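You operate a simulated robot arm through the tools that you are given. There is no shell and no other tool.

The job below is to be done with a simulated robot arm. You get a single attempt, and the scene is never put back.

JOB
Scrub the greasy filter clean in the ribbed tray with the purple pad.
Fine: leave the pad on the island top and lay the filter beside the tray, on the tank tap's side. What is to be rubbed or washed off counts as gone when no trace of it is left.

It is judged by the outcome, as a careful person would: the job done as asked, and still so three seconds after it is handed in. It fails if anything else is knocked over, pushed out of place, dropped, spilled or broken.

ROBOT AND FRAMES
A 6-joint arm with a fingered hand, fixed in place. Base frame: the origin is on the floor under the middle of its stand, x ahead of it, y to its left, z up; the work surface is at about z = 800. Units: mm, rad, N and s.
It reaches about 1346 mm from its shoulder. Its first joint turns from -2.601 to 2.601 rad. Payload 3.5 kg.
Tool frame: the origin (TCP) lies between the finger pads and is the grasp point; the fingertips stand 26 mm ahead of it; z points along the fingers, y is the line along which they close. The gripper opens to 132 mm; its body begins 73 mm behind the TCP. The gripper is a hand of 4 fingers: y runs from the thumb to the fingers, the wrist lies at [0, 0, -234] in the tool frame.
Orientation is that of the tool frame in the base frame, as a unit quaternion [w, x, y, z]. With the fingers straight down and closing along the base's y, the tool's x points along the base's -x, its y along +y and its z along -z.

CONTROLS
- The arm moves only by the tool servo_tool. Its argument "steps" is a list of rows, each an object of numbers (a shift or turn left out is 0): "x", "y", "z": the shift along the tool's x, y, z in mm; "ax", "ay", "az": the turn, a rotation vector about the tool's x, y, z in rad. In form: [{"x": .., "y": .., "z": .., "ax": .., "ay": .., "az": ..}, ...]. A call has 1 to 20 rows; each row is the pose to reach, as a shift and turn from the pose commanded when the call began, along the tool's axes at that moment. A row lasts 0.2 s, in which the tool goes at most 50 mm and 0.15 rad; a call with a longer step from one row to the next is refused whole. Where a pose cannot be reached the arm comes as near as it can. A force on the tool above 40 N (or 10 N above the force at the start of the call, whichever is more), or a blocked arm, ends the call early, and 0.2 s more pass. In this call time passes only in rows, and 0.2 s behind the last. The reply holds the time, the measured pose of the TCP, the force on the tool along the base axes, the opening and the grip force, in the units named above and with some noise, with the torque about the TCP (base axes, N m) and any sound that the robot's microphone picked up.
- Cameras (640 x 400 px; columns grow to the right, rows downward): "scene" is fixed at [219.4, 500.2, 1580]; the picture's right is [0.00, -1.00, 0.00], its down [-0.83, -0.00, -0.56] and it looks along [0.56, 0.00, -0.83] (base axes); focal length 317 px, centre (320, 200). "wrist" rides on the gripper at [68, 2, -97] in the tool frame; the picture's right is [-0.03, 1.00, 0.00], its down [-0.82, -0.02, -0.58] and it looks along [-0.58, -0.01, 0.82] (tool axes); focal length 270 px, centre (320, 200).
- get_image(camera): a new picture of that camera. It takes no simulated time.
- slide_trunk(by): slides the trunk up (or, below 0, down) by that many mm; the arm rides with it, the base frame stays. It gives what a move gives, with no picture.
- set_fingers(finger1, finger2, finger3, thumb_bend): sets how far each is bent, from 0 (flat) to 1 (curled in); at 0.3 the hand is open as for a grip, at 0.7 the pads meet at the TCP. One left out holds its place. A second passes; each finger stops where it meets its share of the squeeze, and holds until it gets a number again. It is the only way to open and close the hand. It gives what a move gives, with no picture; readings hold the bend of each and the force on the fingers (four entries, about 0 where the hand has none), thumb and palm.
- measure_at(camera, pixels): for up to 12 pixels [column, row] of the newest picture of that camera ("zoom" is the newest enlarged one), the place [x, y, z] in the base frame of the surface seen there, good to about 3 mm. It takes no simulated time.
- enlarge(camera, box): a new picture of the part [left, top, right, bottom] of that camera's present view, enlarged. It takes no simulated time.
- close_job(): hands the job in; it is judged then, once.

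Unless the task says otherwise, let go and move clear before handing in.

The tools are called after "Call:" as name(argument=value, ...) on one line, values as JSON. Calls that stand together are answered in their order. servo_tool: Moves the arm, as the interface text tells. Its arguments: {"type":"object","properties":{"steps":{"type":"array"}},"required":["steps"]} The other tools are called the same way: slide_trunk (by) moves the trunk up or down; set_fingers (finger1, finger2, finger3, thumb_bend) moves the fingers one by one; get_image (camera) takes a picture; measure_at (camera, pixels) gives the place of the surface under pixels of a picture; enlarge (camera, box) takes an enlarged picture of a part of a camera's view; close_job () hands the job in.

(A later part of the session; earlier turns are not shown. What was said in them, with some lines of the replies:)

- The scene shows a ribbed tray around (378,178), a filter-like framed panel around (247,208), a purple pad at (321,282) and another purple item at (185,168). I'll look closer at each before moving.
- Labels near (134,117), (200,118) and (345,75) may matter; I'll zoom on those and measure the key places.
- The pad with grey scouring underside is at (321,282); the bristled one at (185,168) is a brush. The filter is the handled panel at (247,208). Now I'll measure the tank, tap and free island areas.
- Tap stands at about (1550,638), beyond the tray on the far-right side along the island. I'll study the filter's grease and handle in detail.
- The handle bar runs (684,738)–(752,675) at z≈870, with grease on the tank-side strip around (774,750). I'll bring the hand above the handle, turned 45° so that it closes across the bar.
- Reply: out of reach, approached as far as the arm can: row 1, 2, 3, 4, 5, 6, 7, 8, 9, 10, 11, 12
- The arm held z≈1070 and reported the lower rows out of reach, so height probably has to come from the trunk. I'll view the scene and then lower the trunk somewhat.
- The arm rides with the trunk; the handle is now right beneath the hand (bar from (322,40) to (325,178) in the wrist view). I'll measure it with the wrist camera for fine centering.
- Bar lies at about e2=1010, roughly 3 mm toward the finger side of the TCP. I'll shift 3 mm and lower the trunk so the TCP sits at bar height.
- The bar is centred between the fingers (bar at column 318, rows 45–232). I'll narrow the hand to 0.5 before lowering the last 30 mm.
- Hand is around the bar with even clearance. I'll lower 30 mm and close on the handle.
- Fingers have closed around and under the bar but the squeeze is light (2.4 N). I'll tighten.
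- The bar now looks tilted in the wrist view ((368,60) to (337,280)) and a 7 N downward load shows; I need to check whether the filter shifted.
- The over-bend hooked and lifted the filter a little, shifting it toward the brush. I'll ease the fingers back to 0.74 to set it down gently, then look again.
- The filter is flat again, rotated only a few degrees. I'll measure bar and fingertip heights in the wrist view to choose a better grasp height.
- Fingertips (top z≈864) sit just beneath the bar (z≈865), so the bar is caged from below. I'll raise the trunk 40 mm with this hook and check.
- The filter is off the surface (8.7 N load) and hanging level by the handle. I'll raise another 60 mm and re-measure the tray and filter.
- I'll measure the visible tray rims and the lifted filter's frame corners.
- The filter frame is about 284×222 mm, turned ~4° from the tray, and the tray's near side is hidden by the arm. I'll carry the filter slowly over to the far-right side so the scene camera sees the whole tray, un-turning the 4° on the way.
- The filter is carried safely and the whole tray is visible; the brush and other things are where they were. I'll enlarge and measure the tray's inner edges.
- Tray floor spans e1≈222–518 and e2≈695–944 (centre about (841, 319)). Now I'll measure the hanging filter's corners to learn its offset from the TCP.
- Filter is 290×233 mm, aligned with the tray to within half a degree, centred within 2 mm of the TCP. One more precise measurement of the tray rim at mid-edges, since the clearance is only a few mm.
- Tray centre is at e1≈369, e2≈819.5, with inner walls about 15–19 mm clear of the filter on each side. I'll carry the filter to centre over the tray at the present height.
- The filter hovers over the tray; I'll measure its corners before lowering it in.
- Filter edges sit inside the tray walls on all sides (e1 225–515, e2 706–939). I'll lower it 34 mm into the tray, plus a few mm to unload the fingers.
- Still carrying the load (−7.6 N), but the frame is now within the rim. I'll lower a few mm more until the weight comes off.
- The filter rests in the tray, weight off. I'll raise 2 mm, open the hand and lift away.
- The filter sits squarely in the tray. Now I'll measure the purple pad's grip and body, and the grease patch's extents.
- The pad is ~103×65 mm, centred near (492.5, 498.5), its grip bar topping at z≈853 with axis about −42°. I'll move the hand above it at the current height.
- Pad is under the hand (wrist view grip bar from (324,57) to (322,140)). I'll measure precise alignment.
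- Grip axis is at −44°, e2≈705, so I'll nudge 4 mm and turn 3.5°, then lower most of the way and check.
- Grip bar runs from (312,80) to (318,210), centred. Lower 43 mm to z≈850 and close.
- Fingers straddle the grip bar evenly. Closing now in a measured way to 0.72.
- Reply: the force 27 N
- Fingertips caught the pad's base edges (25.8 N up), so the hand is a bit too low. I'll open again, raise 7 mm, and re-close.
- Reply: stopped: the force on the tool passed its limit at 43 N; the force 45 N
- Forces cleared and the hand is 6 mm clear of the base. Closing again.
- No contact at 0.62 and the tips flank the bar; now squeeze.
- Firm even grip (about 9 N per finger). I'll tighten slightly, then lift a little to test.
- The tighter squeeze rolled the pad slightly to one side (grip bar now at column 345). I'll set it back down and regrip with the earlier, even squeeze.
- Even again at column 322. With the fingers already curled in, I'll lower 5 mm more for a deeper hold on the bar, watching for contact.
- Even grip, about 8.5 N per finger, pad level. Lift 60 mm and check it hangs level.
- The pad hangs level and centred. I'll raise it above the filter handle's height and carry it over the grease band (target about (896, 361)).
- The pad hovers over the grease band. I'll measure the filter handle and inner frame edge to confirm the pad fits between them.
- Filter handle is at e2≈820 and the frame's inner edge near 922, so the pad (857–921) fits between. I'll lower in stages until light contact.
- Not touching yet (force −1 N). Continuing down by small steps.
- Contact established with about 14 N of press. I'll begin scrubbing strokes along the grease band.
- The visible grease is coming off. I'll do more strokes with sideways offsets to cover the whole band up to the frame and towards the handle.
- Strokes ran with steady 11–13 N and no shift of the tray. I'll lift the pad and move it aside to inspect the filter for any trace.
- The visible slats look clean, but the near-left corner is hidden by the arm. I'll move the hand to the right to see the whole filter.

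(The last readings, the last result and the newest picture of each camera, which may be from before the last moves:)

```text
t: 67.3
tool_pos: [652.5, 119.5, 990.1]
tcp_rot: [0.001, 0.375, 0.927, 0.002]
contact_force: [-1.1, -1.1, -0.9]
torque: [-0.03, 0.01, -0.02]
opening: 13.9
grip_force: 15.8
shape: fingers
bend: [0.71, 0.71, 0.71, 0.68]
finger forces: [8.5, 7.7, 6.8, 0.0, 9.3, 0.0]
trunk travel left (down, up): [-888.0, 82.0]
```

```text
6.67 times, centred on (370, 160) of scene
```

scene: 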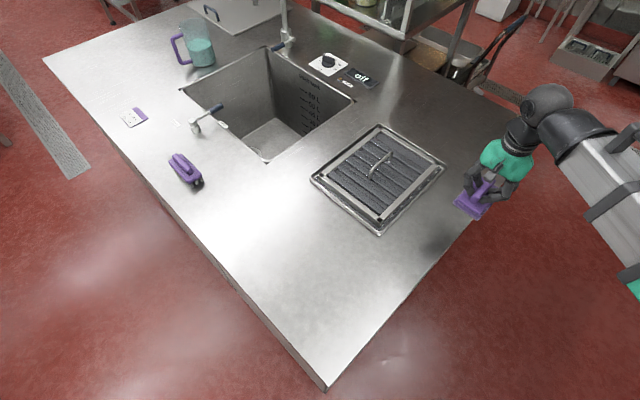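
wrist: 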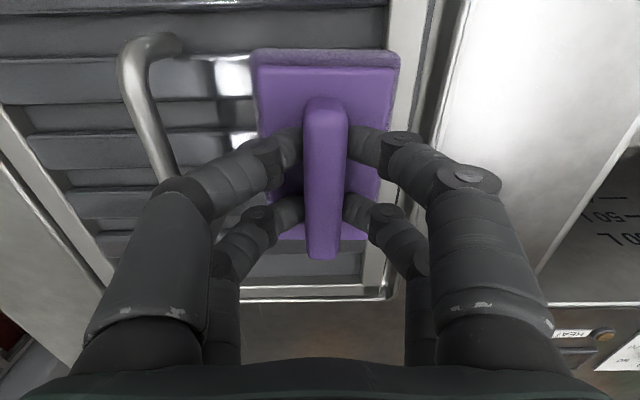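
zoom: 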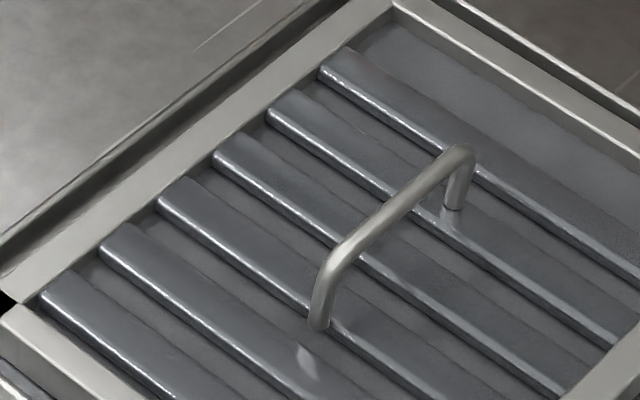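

The top is clean with no grease left in view. Now I'll return the pad to its original spot on the island top.

Call:
servo_tool(steps=[{"x": 38, "y": 17}, {"x": 76, "y": 34}, {"x": 114, "y": 50}, {"x": 152, "y": 67}, {"x": 190, "y": 83}, {"x": 228, "y": 100}, {"x": 266, "y": 117}, {"x": 304, "y": 133}, {"x": 342, "y": 150}, {"x": 378.3, "y": 165.7}, {"x": 378.3, "y": 165.7}])

Call:
slide_trunk(by=-125)

Call:
slide_trunk(by=-6)

Call:
slide_trunk(by=-3)

```text
t: 69.8
tool_pos: [497.4, 503.1, 989.6]
tcp_rot: [0.001, 0.376, 0.927, 0.002]
contact_force: [-0.1, 0.3, -0.3]
torque: [-0.03, -0.03, 0.02]
opening: 13.4
grip_force: 15.6
shape: fingers
bend: [0.71, 0.71, 0.71, 0.68]
finger forces: [8.4, 7.7, 6.7, 0.0, 9.2, 0.0]
trunk travel left (down, up): [-888.0, 82.0]
```

```text
t: 71.3
tool_pos: [498.4, 502.6, 864.6]
tcp_rot: [0.001, 0.376, 0.926, 0.004]
contact_force: [0.8, -0.4, -1.5]
torque: [0.0, 0.0, -0.02]
opening: 13.7
grip_force: 15.4
shape: fingers
bend: [0.71, 0.71, 0.71, 0.68]
finger forces: [8.4, 7.6, 6.7, 0.0, 9.1, 0.0]
trunk travel left (down, up): [-763.0, 207.0]
```

```text
t: 71.8
tool_pos: [498.8, 502.2, 858.5]
tcp_rot: [0.001, 0.376, 0.927, 0.002]
contact_force: [-0.1, 0.1, -1.5]
torque: [0.0, -0.02, -0.02]
opening: 13.7
grip_force: 15.6
shape: fingers
bend: [0.71, 0.71, 0.71, 0.68]
finger forces: [8.3, 7.7, 6.8, 0.0, 9.0, 0.0]
trunk travel left (down, up): [-757.0, 213.0]
```

```text
t: 72.4
tool_pos: [497.6, 504.1, 855.4]
tcp_rot: [0.002, 0.376, 0.927, 0.002]
contact_force: [0.0, 0.2, 0.5]
torque: [-0.01, 0.04, 0.02]
opening: 13.4
grip_force: 15.7
shape: fingers
bend: [0.71, 0.71, 0.71, 0.68]
finger forces: [8.4, 7.8, 6.7, 0.0, 9.1, 0.0]
trunk travel left (down, up): [-754.0, 216.0]
```

The pad's weight has just come off onto the table. One more mm, then release gently to 0.62 and lift away.

Call:
slide_trunk(by=-1)

Call:
set_fingers(finger1=0.6, finger2=0.6, finger3=0.6, thumb_bend=0.6)

Call:
slide_trunk(by=140)

Call:
get_image(camera="wrist")

Call:
get_image(camera="scene")

```text
t: 72.9
tool_pos: [497.6, 502.5, 854.5]
tcp_rot: [0.001, 0.376, 0.927, 0.003]
contact_force: [0.5, 0.6, -0.5]
torque: [0.0, 0.01, 0.0]
opening: 13.5
grip_force: 16.5
shape: fingers
bend: [0.71, 0.71, 0.71, 0.68]
finger forces: [8.4, 7.7, 6.7, 0.0, 9.1, 0.0]
trunk travel left (down, up): [-753.0, 217.0]
```

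```text
t: 73.9
tool_pos: [496.6, 503.3, 854.9]
tcp_rot: [0.001, 0.377, 0.926, 0.002]
contact_force: [-0.2, 1.0, 12.9]
torque: [0.06, 0.03, -0.03]
opening: 28.2
grip_force: 6.7
shape: fingers
bend: [0.61, 0.61, 0.62, 0.61]
finger forces: [2.9, 2.8, 3.0, 0.0, 4.0, 0.0]
trunk travel left (down, up): [-753.0, 217.0]
```

```text
t: 75.5
tool_pos: [497.0, 503.4, 995.1]
tcp_rot: [0.001, 0.376, 0.927, 0.003]
contact_force: [-0.9, 1.2, 0.3]
torque: [-0.01, 0.0, 0.0]
opening: 31.6
grip_force: 0.0
shape: fingers
bend: [0.6, 0.6, 0.6, 0.6]
finger forces: [0.0, 0.0, 0.0, 0.1, 0.1, 0.1]
trunk travel left (down, up): [-893.0, 77.0]
```

```text
taken
```

wrist: 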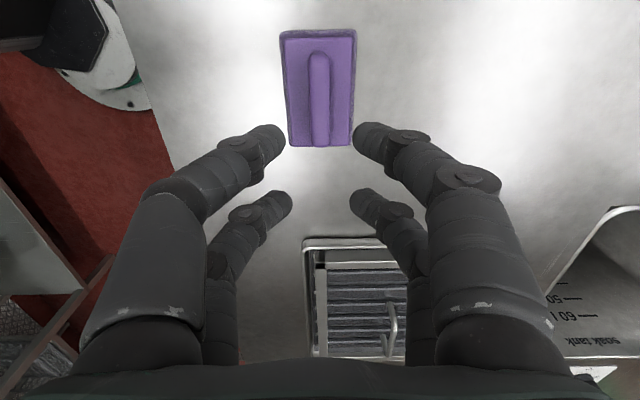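

```text
taken
```

scene: 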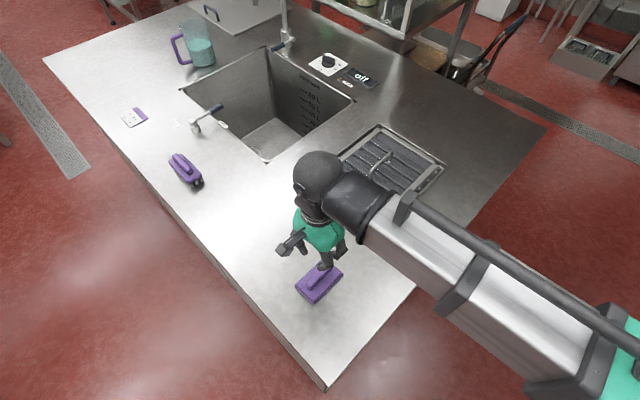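

The pad stands on the island top where it was. Next I'll locate the filter handle (scene around (380,160)) for regrasping.

Call:
enlarge(camera="scene", box=[350, 125, 430, 185])

Call:
measure_at(camera="zoom", pixels=[[305, 160], [275, 185], [245, 205], [195, 255], [185, 275], [315, 165], [308, 205], [185, 300], [50, 150], [230, 35]])

```text
6.67 times, centred on (390, 155) of scene
```

zoom: 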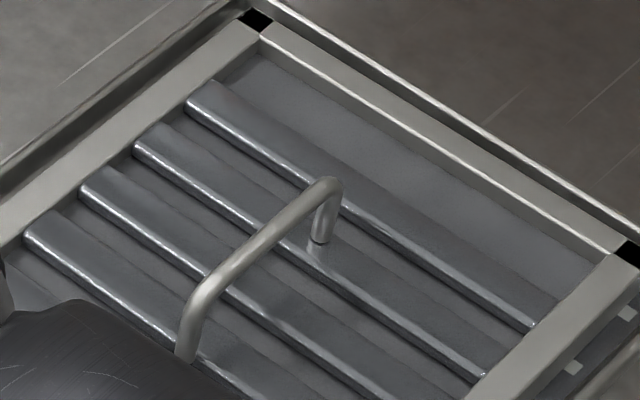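

```text
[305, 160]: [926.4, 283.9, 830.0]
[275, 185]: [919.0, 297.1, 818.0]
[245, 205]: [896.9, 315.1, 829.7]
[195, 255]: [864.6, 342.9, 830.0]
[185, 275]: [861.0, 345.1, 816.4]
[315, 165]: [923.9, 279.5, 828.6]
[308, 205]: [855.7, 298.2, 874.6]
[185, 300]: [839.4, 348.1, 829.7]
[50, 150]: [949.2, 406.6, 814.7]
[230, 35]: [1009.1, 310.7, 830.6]
```

I need points exactly on the bar; measuring again.

Call:
measure_at(camera="zoom", pixels=[[327, 188], [290, 216], [260, 240], [230, 265], [205, 288], [190, 305], [258, 20], [628, 252], [320, 238], [184, 352]])

Call:
measure_at(camera="wrist", pixels=[[390, 320], [389, 340], [391, 306]])

```text
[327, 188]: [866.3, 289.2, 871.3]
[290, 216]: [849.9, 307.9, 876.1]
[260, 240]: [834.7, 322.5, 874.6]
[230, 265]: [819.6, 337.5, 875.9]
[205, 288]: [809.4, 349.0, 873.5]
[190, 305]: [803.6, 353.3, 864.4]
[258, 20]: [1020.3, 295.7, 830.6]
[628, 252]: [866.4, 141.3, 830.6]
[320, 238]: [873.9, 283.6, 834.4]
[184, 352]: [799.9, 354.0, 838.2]
```

```text
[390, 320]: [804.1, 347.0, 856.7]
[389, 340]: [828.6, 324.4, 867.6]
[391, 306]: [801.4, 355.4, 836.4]
```

Handle centre is at about (836, 321), bar axis −45.4°, bar top z≈875. I'll open the hand to 0.5 and move above it.

Call:
set_fingers(finger1=0.5, finger2=0.5, finger3=0.5, thumb_bend=0.5)

Call:
servo_tool(steps=[{"x": -37, "y": 10.6, "az": 0.002}, {"x": -74, "y": 21.2, "az": 0.004}, {"x": -111, "y": 31.8, "az": 0.006}, {"x": -148, "y": 42.4, "az": 0.008}, {"x": -185, "y": 53, "az": 0.01}, {"x": -222, "y": 63.7, "az": 0.012}, {"x": -259, "y": 74.3, "az": 0.014}, {"x": -296, "y": 84.9, "az": 0.016}, {"x": -333, "y": 95.5, "az": 0.018}, {"x": -370.3, "y": 106.1, "az": 0.02}, {"x": -370.3, "y": 106.1, "az": 0.02}])

Call:
get_image(camera="wrist")

```text
t: 76.5
tool_pos: [498.4, 502.8, 994.6]
tcp_rot: [0.001, 0.376, 0.927, 0.002]
contact_force: [-0.1, 1.1, 0.1]
torque: [-0.01, -0.01, -0.01]
opening: 65.6
grip_force: 0.1
shape: fingers
bend: [0.5, 0.5, 0.5, 0.5]
finger forces: [0.0, 0.1, 0.0, 0.0, 0.0, 0.1]
trunk travel left (down, up): [-893.0, 77.0]
```

```text
t: 78.9
tool_pos: [838.1, 321.3, 994.8]
tcp_rot: [0.001, 0.385, 0.923, 0.002]
contact_force: [0.4, -0.7, 0.8]
torque: [0.0, 0.01, -0.01]
opening: 65.0
grip_force: 0.2
shape: fingers
bend: [0.5, 0.5, 0.5, 0.5]
finger forces: [0.0, 0.0, 0.1, 0.1, 0.0, 0.1]
trunk travel left (down, up): [-893.0, 77.0]
```

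```text
taken
```

wrist: 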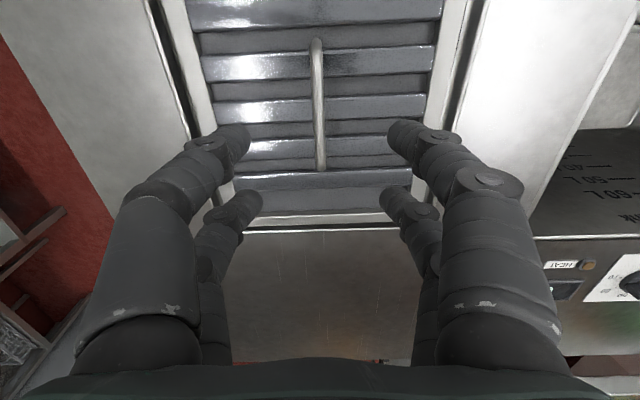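

From the wrist view the slats to the right of the handle show no grease now. I'll zoom to double-check for traces and measure the bar.

Call:
enlarge(camera="wrist", box=[190, 0, 450, 200])

Call:
measure_at(camera="wrist", pixels=[[317, 50], [318, 80], [319, 110], [320, 140], [321, 165]])

```text
2.00 times, centred on (320, 100) of wrist
```

zoom: 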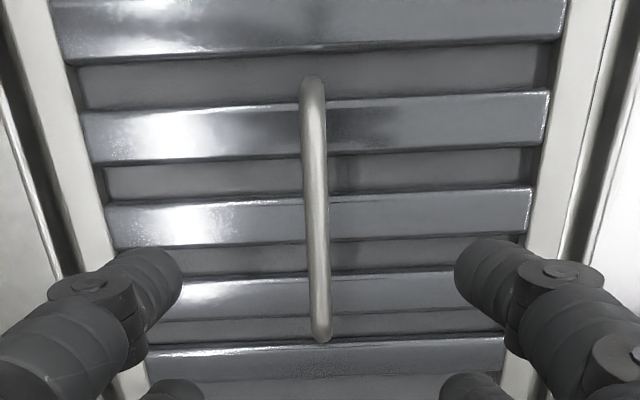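

```text
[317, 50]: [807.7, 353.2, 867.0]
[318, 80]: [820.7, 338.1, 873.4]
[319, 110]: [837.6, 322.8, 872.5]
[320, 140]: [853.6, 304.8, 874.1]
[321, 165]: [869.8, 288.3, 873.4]
```

No trace of grease remains on the top, and the bar is centred on the hand (e2≈819.5). Lowering to bar height.

Call:
slide_trunk(by=-95)

Call:
slide_trunk(by=-27)

Call:
set_fingers(finger1=0.74, finger2=0.74, finger3=0.74, thumb_bend=0.74)

Call:
get_image(camera="wrist")

```text
t: 80.2
tool_pos: [837.6, 321.4, 900.1]
tcp_rot: [0.001, 0.385, 0.923, 0.002]
contact_force: [-0.2, -0.2, 0.4]
torque: [-0.01, 0.01, 0.03]
opening: 65.2
grip_force: 0.0
shape: fingers
bend: [0.5, 0.5, 0.5, 0.5]
finger forces: [0.0, 0.1, 0.0, 0.0, 0.0, 0.1]
trunk travel left (down, up): [-798.0, 172.0]
```

```text
t: 81.0
tool_pos: [837.7, 322.0, 873.7]
tcp_rot: [0.002, 0.384, 0.923, 0.002]
contact_force: [-0.2, -0.6, -1.0]
torque: [-0.01, 0.0, 0.02]
opening: 65.2
grip_force: 0.0
shape: fingers
bend: [0.5, 0.5, 0.5, 0.5]
finger forces: [0.0, 0.0, 0.1, 0.1, 0.0, 0.0]
trunk travel left (down, up): [-771.0, 199.0]
```

```text
t: 82.0
tool_pos: [839.3, 322.7, 873.0]
tcp_rot: [0.001, 0.385, 0.923, 0.002]
contact_force: [-0.9, -1.5, -1.2]
torque: [0.01, -0.01, 0.04]
opening: 0.0
grip_force: 0.0
shape: fingers
bend: [0.72, 0.73, 0.73, 0.72]
finger forces: [0.1, 0.0, 0.0, 0.0, 0.1, 0.1]
trunk travel left (down, up): [-771.0, 199.0]
```

```text
taken
```

wrist: 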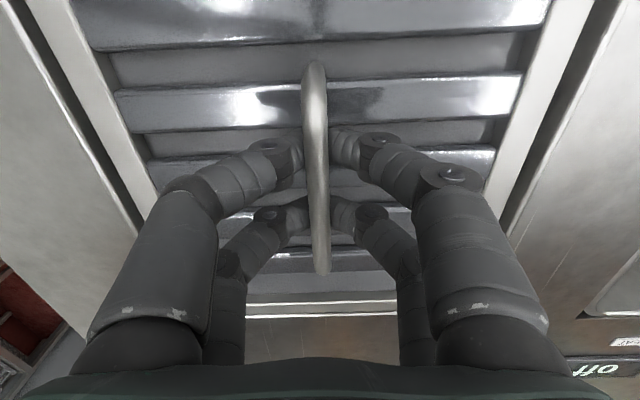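

The bar is caged by the fingers. Lifting slowly: first 8 mm, then higher.

Call:
slide_trunk(by=10)

Call:
slide_trunk(by=40)

Call:
get_image(camera="wrist")

Call:
enlarge(camera="scene", box=[295, 80, 465, 245])

```text
t: 82.5
tool_pos: [837.9, 321.9, 881.5]
tcp_rot: [0.001, 0.385, 0.923, 0.002]
contact_force: [-0.5, 0.6, -8.6]
torque: [0.05, 0.02, 0.02]
opening: 0.3
grip_force: 5.4
shape: fingers
bend: [0.73, 0.73, 0.73, 0.72]
finger forces: [0.0, 3.2, 2.8, 0.0, 4.4, 0.0]
trunk travel left (down, up): [-781.0, 189.0]
```

```text
t: 83.4
tool_pos: [838.0, 322.6, 922.6]
tcp_rot: [0.0, 0.386, 0.922, 0.001]
contact_force: [-0.5, -0.2, -8.2]
torque: [0.03, 0.0, 0.04]
opening: 0.0
grip_force: 5.2
shape: fingers
bend: [0.73, 0.73, 0.73, 0.72]
finger forces: [0.0, 3.0, 3.1, 0.1, 3.9, 0.0]
trunk travel left (down, up): [-821.0, 149.0]
```

```text
taken
```

wrist: 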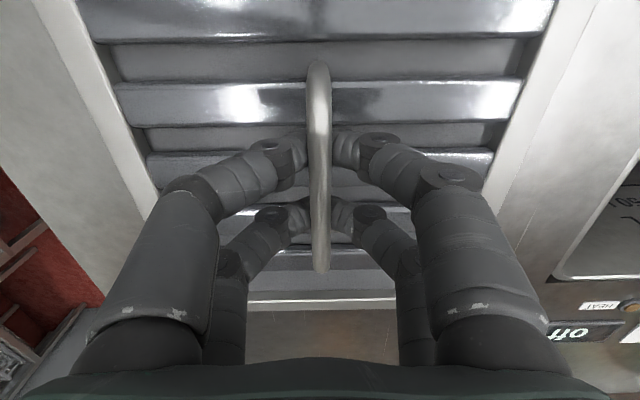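

```text
2.42 times, centred on (380, 162) of scene
```

zoom: 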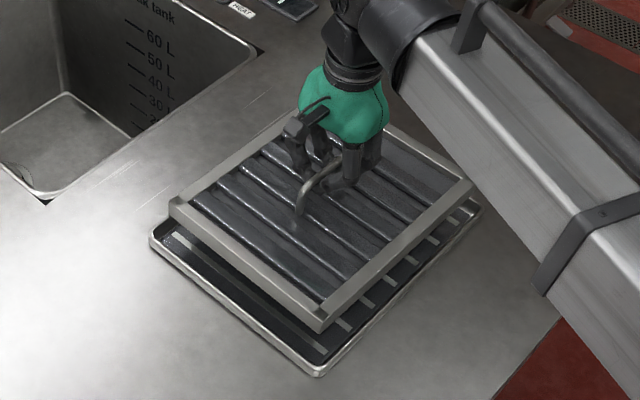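

The filter hangs level, clean on top. Before carrying it to the tap's side, I'll measure the control panel items there so I can keep clear of them.

Call:
slide_trunk(by=35)

Call:
get_image(camera="scene")

Call:
enlarge(camera="scene", box=[300, 40, 400, 110])

Call:
measure_at(camera="scene", pixels=[[327, 75], [343, 85], [347, 73], [375, 86], [350, 86], [308, 64], [332, 52], [340, 108], [325, 120], [288, 44]])

```text
t: 84.2
tool_pos: [838.7, 322.7, 957.5]
tcp_rot: [0.0, 0.384, 0.923, 0.002]
contact_force: [-0.6, -0.7, -9.0]
torque: [0.05, 0.05, 0.0]
opening: 0.0
grip_force: 5.4
shape: fingers
bend: [0.73, 0.73, 0.73, 0.72]
finger forces: [0.0, 3.0, 3.1, 0.0, 3.8, 0.1]
trunk travel left (down, up): [-856.0, 114.0]
```

```text
taken
```

scene: 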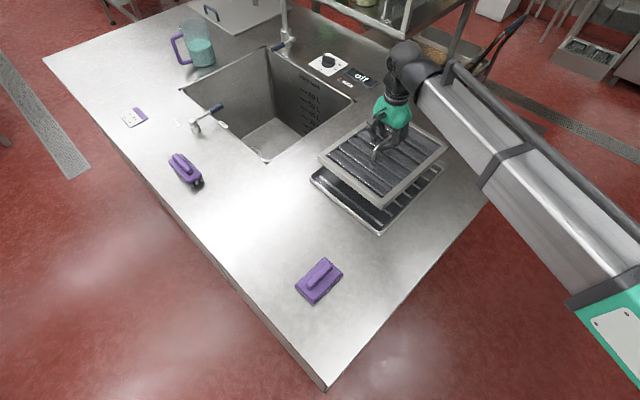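

```text
5.71 times, centred on (350, 75) of scene
```

zoom: 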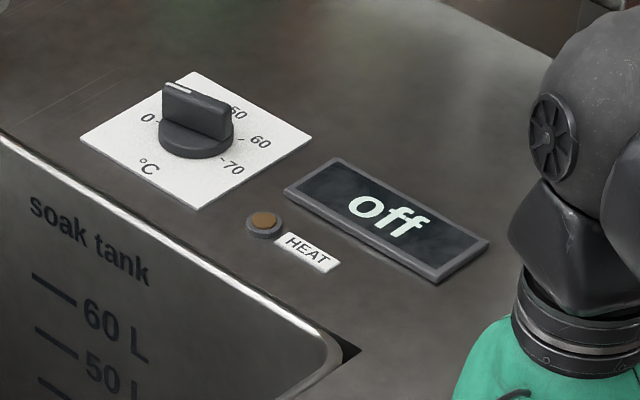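

```text
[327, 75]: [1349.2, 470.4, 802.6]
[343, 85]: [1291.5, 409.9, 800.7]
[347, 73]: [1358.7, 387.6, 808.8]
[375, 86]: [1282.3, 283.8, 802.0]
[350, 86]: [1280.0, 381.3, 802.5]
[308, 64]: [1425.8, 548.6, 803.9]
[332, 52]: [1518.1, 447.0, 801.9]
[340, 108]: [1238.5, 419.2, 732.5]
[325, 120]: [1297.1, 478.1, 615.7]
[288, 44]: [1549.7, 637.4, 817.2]
```

The display's nearest corner is at e2≈1105, well beyond where the filter will lie. I'll carry the filter to centre (e1≈705, e2≈890), just past the tray on the tap's side of the island.

Call:
servo_tool(steps=[{"x": -6.8, "y": 1.4}, {"x": -24, "y": 4.9}, {"x": -51.3, "y": 10.5}, {"x": -85.4, "y": 17.5}, {"x": -123, "y": 25.2}, {"x": -164, "y": 33.6}, {"x": -205, "y": 42.1}, {"x": -246, "y": 50.5}, {"x": -280.2, "y": 57.5}, {"x": -307.5, "y": 63.1}, {"x": -328, "y": 67.3}, {"x": -341.7, "y": 70.1}, {"x": -341.7, "y": 70.1}])

Call:
get_image(camera="scene")

Call:
enlarge(camera="scene", box=[350, 35, 510, 155])

Call:
get_image(camera="wrist")

```text
t: 87.0
tool_pos: [1128.5, 128.2, 956.1]
tcp_rot: [0.0, 0.385, 0.923, 0.002]
contact_force: [0.9, -0.4, -8.4]
torque: [0.02, 0.03, -0.02]
opening: 0.0
grip_force: 6.6
shape: fingers
bend: [0.73, 0.73, 0.73, 0.72]
finger forces: [3.3, 3.0, 3.1, 0.0, 3.5, 0.0]
trunk travel left (down, up): [-856.0, 114.0]
```

```text
taken
```

scene: 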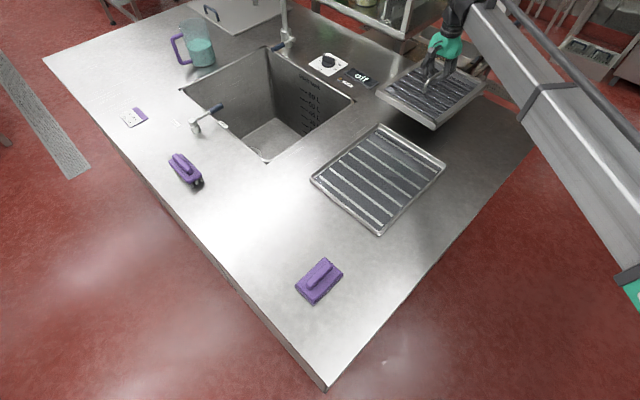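

```text
3.33 times, centred on (430, 95) of scene
```

zoom: 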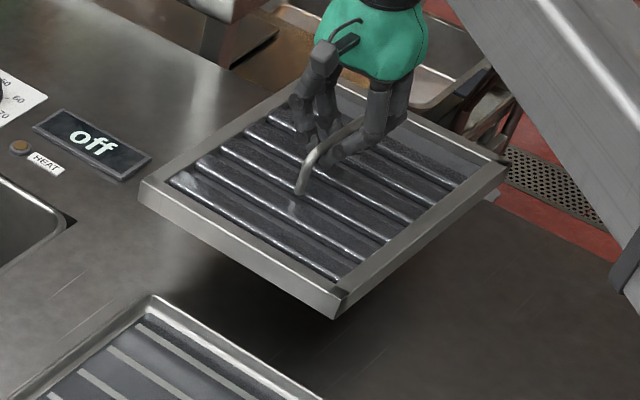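

```text
taken
```

wrist: 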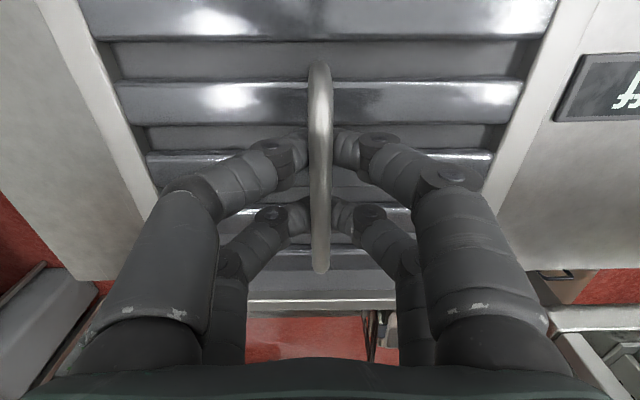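

The filter hovers in position. I'll measure its corners and check the island's far edge in this area.

Call:
measure_at(camera="zoom", pixels=[[142, 185], [340, 293], [508, 165], [236, 238], [430, 225], [560, 225], [520, 200], [600, 260], [470, 260], [150, 155], [158, 298], [500, 190]])

Call:
measure_at(camera="wrist", pixels=[[220, 310], [400, 310], [560, 110], [540, 265], [110, 275], [270, 303], [380, 303]])

```text
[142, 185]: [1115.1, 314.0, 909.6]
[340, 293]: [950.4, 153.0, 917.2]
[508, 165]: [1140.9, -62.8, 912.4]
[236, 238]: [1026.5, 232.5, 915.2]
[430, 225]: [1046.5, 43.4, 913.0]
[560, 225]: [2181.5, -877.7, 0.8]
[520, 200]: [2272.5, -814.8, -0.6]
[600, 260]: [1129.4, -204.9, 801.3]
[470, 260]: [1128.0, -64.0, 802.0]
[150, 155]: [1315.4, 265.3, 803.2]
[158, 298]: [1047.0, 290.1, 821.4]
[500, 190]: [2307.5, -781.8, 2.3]
```

```text
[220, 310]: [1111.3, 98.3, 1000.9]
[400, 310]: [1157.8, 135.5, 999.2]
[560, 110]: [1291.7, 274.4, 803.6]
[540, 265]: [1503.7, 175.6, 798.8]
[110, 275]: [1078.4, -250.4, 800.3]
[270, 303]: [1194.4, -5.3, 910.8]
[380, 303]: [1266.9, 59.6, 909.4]
```

All filter edges (e1 563–851, e2 ~772–1008) lie over free counter, 26 mm from the tray and about 100 mm from the display. Lowering.

Call:
slide_trunk(by=-70)

Call:
enlarge(camera="scene", box=[350, 35, 510, 155])

Call:
slide_trunk(by=-14)

Call:
slide_trunk(by=-4)

```text
t: 88.0
tool_pos: [1128.1, 129.4, 886.6]
tcp_rot: [0.001, 0.384, 0.923, 0.002]
contact_force: [0.1, -0.4, -8.3]
torque: [0.02, 0.04, -0.03]
opening: 0.0
grip_force: 5.4
shape: fingers
bend: [0.73, 0.73, 0.73, 0.72]
finger forces: [0.0, 3.1, 3.1, 0.1, 3.4, 0.0]
trunk travel left (down, up): [-786.0, 184.0]
```

```text
3.33 times, centred on (430, 95) of scene
```

zoom: 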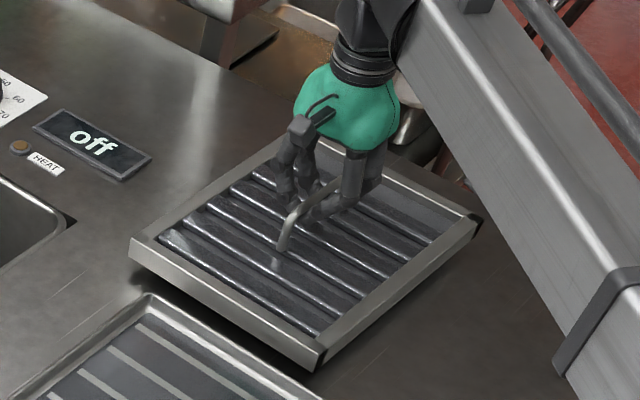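

```text
t: 88.7
tool_pos: [1127.7, 128.1, 872.4]
tcp_rot: [0.001, 0.385, 0.923, 0.002]
contact_force: [-0.2, 0.0, -9.1]
torque: [0.04, 0.03, 0.0]
opening: 0.0
grip_force: 4.7
shape: fingers
bend: [0.73, 0.73, 0.73, 0.72]
finger forces: [0.1, 3.1, 3.2, 0.1, 3.4, 0.0]
trunk travel left (down, up): [-772.0, 198.0]
```

```text
t: 89.2
tool_pos: [1127.7, 127.9, 868.2]
tcp_rot: [0.0, 0.384, 0.923, 0.002]
contact_force: [1.0, -0.3, -3.9]
torque: [0.02, 0.04, -0.03]
opening: 0.2
grip_force: 2.3
shape: fingers
bend: [0.73, 0.73, 0.73, 0.72]
finger forces: [0.0, 2.3, 2.3, 0.0, 0.0, 0.1]
trunk travel left (down, up): [-768.0, 202.0]
```

The load is coming off (−3.9 N). I'll lower 3 mm more to unload completely, then look before releasing.

Call:
slide_trunk(by=-3)

Call:
enlarge(camera="scene", box=[350, 35, 510, 155])

Call:
get_image(camera="wrist")

```text
t: 89.7
tool_pos: [1128.2, 129.5, 867.0]
tcp_rot: [0.001, 0.385, 0.923, 0.002]
contact_force: [-0.7, -0.1, -1.5]
torque: [0.03, 0.03, 0.0]
opening: 0.0
grip_force: 1.1
shape: fingers
bend: [0.73, 0.73, 0.73, 0.72]
finger forces: [0.0, 1.2, 1.1, 0.0, 0.1, 0.0]
trunk travel left (down, up): [-765.0, 205.0]
```

```text
3.33 times, centred on (430, 95) of scene
```

zoom: 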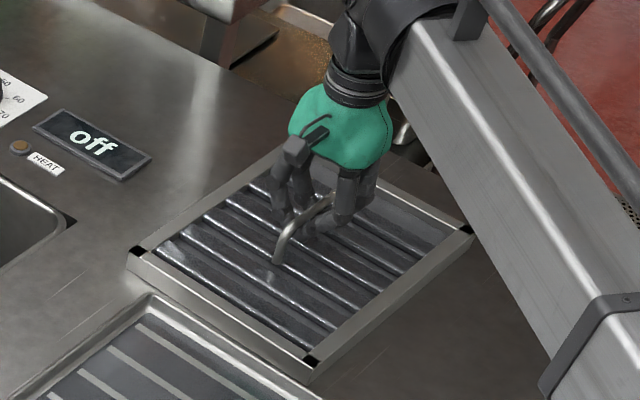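

```text
taken
```

wrist: 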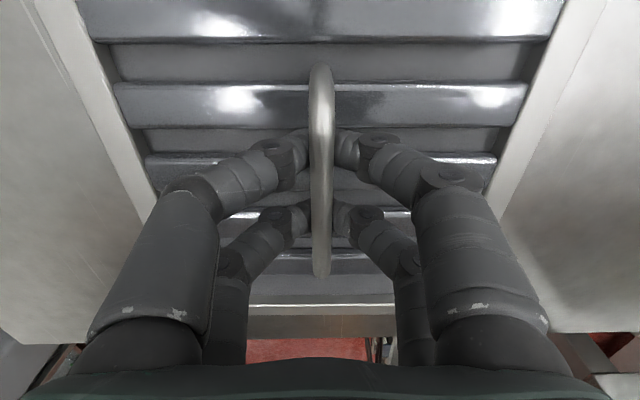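

The filter rests on the counter beside the tray. Lowering 2 mm more to free the bar, opening, and rising.

Call:
slide_trunk(by=-2)

Call:
set_fingers(finger1=0.5, finger2=0.5, finger3=0.5, thumb_bend=0.5)

Call:
slide_trunk(by=150)

Call:
get_image(camera="scene")

Call:
enlarge(camera="scene", box=[350, 50, 510, 170])

Call:
get_image(camera="wrist")

```text
t: 90.2
tool_pos: [1127.7, 128.0, 865.1]
tcp_rot: [0.001, 0.385, 0.923, 0.002]
contact_force: [0.0, 0.4, -0.1]
torque: [0.01, -0.02, 0.02]
opening: 0.0
grip_force: 0.1
shape: fingers
bend: [0.73, 0.73, 0.73, 0.72]
finger forces: [0.0, 0.0, 0.0, 0.0, 0.0, 0.1]
trunk travel left (down, up): [-763.0, 207.0]
```

```text
t: 91.2
tool_pos: [1126.6, 128.3, 864.5]
tcp_rot: [0.001, 0.385, 0.923, 0.003]
contact_force: [0.4, 0.3, 0.5]
torque: [-0.01, -0.01, 0.01]
opening: 65.5
grip_force: 0.1
shape: fingers
bend: [0.5, 0.5, 0.5, 0.5]
finger forces: [0.1, 0.0, 0.0, 0.1, 0.0, 0.1]
trunk travel left (down, up): [-763.0, 207.0]
```

```text
t: 93.0
tool_pos: [1127.5, 126.9, 1014.7]
tcp_rot: [0.001, 0.385, 0.923, 0.002]
contact_force: [0.3, -0.1, 0.9]
torque: [-0.02, 0.0, 0.02]
opening: 65.4
grip_force: 0.0
shape: fingers
bend: [0.5, 0.5, 0.5, 0.5]
finger forces: [0.1, 0.1, 0.0, 0.0, 0.0, 0.0]
trunk travel left (down, up): [-913.0, 57.0]
```

```text
taken
```

scene: 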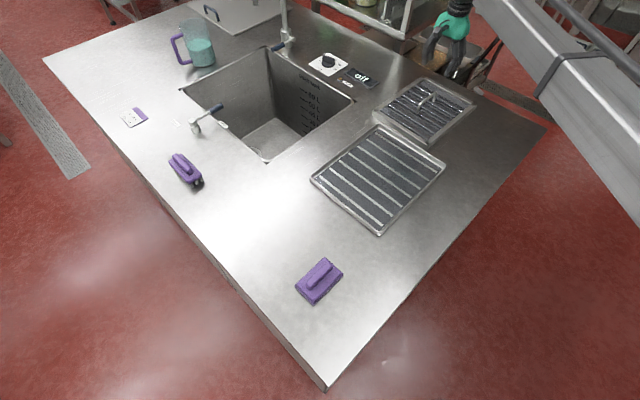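

```text
3.33 times, centred on (430, 110) of scene
```

zoom: 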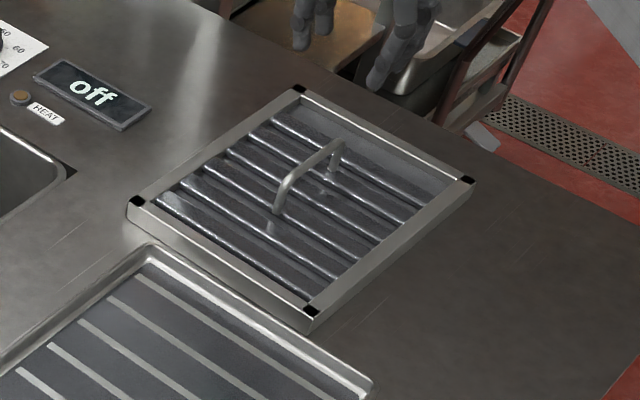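

```text
taken
```

wrist: 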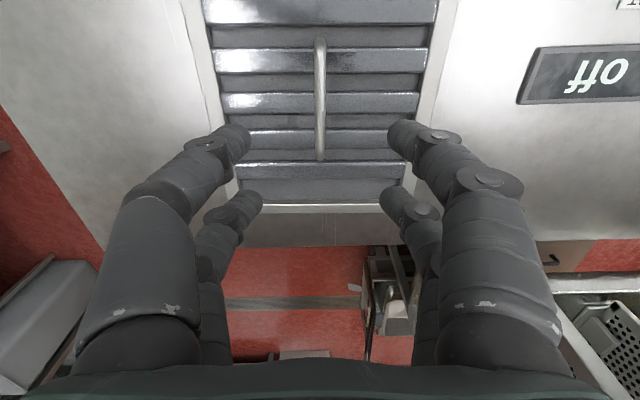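

The filter lies beside the tray on the tap side, and the hand is clear above it. I'll inspect for any grease trace and verify the gap to the tray.

Call:
measure_at(camera="zoom", pixels=[[130, 205], [310, 325], [472, 190], [300, 88], [220, 262], [205, 275], [195, 280], [280, 335], [300, 350]])

Call:
enlarge(camera="scene", box=[380, 70, 475, 140])

Call:
enlarge(camera="wrist", box=[200, 0, 440, 220])

Call:
enlarge(camera="scene", box=[305, 120, 455, 240])

```text
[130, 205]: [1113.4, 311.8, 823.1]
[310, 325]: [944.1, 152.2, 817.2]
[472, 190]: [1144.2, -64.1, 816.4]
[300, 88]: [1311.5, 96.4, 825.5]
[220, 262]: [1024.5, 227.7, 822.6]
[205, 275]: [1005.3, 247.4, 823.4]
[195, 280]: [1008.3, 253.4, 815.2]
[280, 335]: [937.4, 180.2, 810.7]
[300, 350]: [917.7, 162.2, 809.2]
```

```text
5.71 times, centred on (428, 105) of scene
```

zoom: 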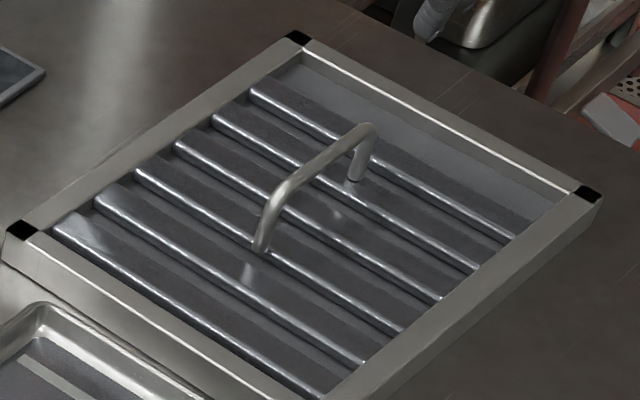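

```text
1.82 times, centred on (320, 110) of wrist
```

zoom: 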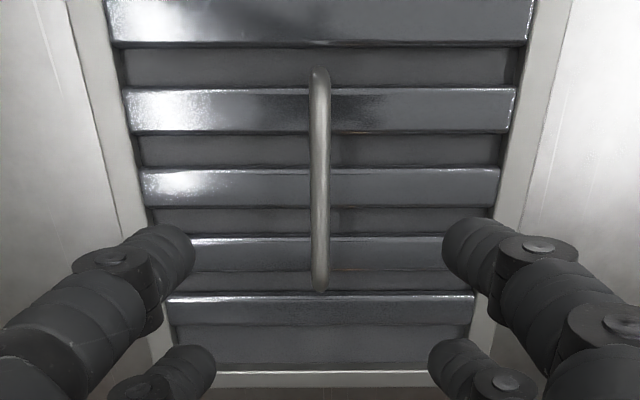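

```text
3.33 times, centred on (380, 180) of scene
```

zoom: 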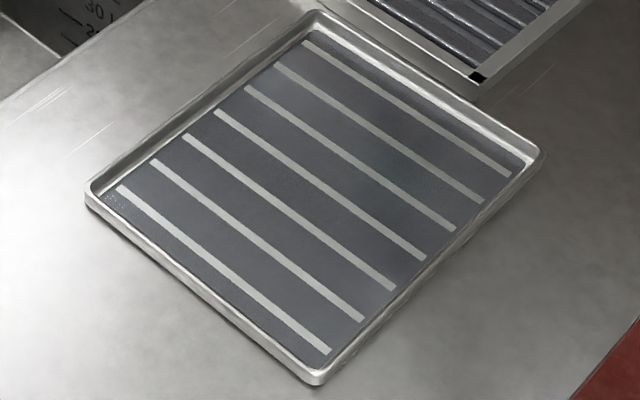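

The filter looks clean. There's a small speckled spot in the tray's left corner (zoom (115,203)); I'll take a closer look at it.

Call:
enlarge(camera="scene", box=[322, 165, 352, 190])

Call:
enlarge(camera="scene", box=[290, 250, 350, 310])

Call:
enlarge(camera="scene", box=[310, 165, 370, 215])

```text
16.00 times, centred on (337, 178) of scene
```

zoom: 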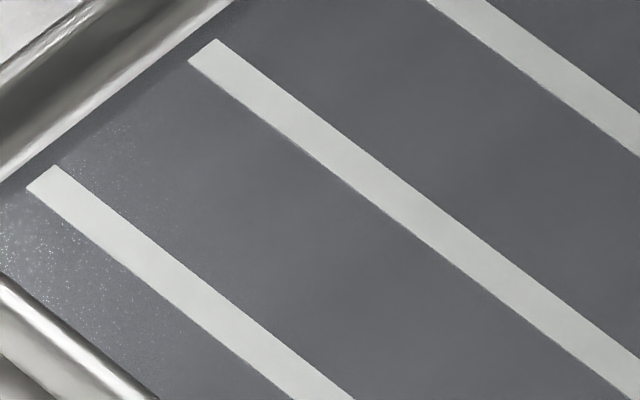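

```text
6.67 times, centred on (320, 280) of scene
```

zoom: 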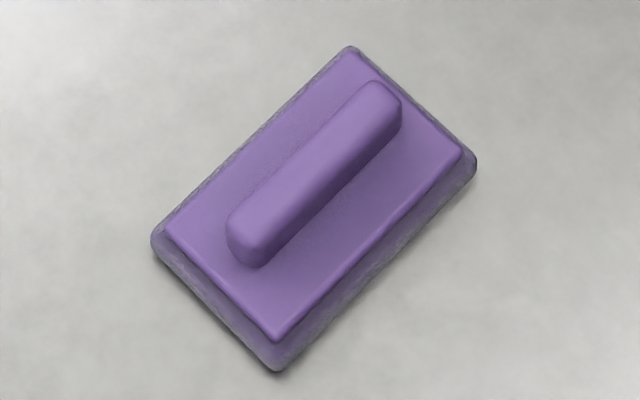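

```text
8.00 times, centred on (340, 190) of scene
```

zoom: 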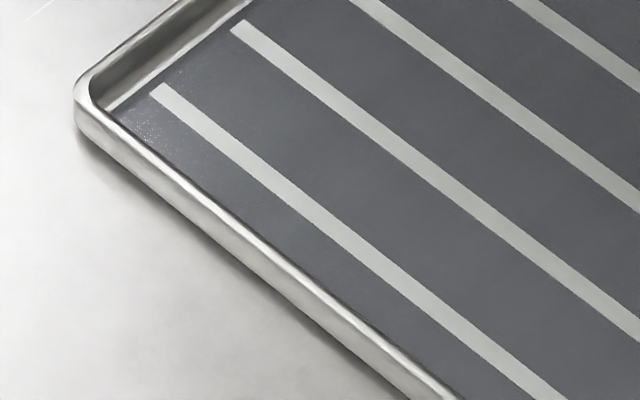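

The spots are just glints on the textured floor of the tray; the pad is intact on the island. A last close-up on the filter's formerly greasy strip, then I'll raise the hand fully clear.

Call:
enlarge(camera="scene", box=[382, 72, 437, 116])

Call:
slide_trunk(by=50)

```text
9.09 times, centred on (410, 94) of scene
```

zoom: 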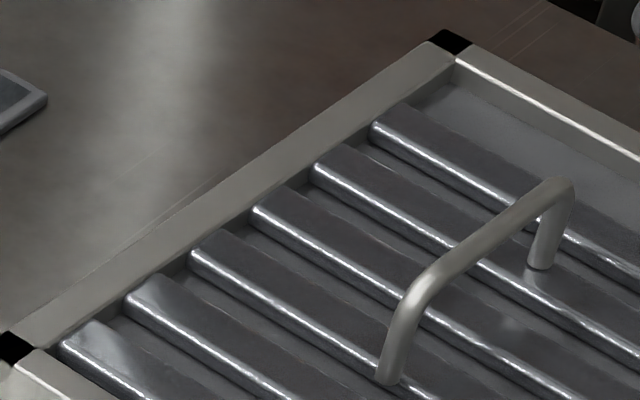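

```text
t: 93.9
tool_pos: [1127.5, 127.2, 1064.8]
tcp_rot: [0.001, 0.385, 0.923, 0.002]
contact_force: [0.5, -0.2, 0.4]
torque: [0.01, -0.02, -0.04]
opening: 65.4
grip_force: 0.0
shape: fingers
bend: [0.5, 0.5, 0.5, 0.5]
finger forces: [0.1, 0.1, 0.1, 0.0, 0.0, 0.0]
trunk travel left (down, up): [-963.0, 7.0]
```

The close-up shows the strip free of grease. The filter lies beside the tray on the tap side, the pad is on the island top, nothing else has moved, and the hand is empty and clear. Handing in.

Call:
close_job()

```text
The job is handed in.
```

I scrubbed the filter in the ribbed tray with the purple pad, and the job is handed in. Close-ups from both cameras show no grease left on the top. I did not check the underside, because neither camera could see it.

- **Filter:** it lies flat on the island about 25 mm from the tray, on the side where the tank's tap stands. I took "tank tap" to mean the spouted tap, not the lever marked open/closed. The strip between tray and tank was too narrow, so the filter is at the tray's far-right end.
- **Pad:** it is back on the island top at its original spot.
- **Everything else:** the tray and the other items are where they were, and the hand is empty and clear.

On the first grasp I squeezed too far, which lifted one end of the filter and turned it a few degrees towards the brush. I set it down and regripped, and the brush did not move.
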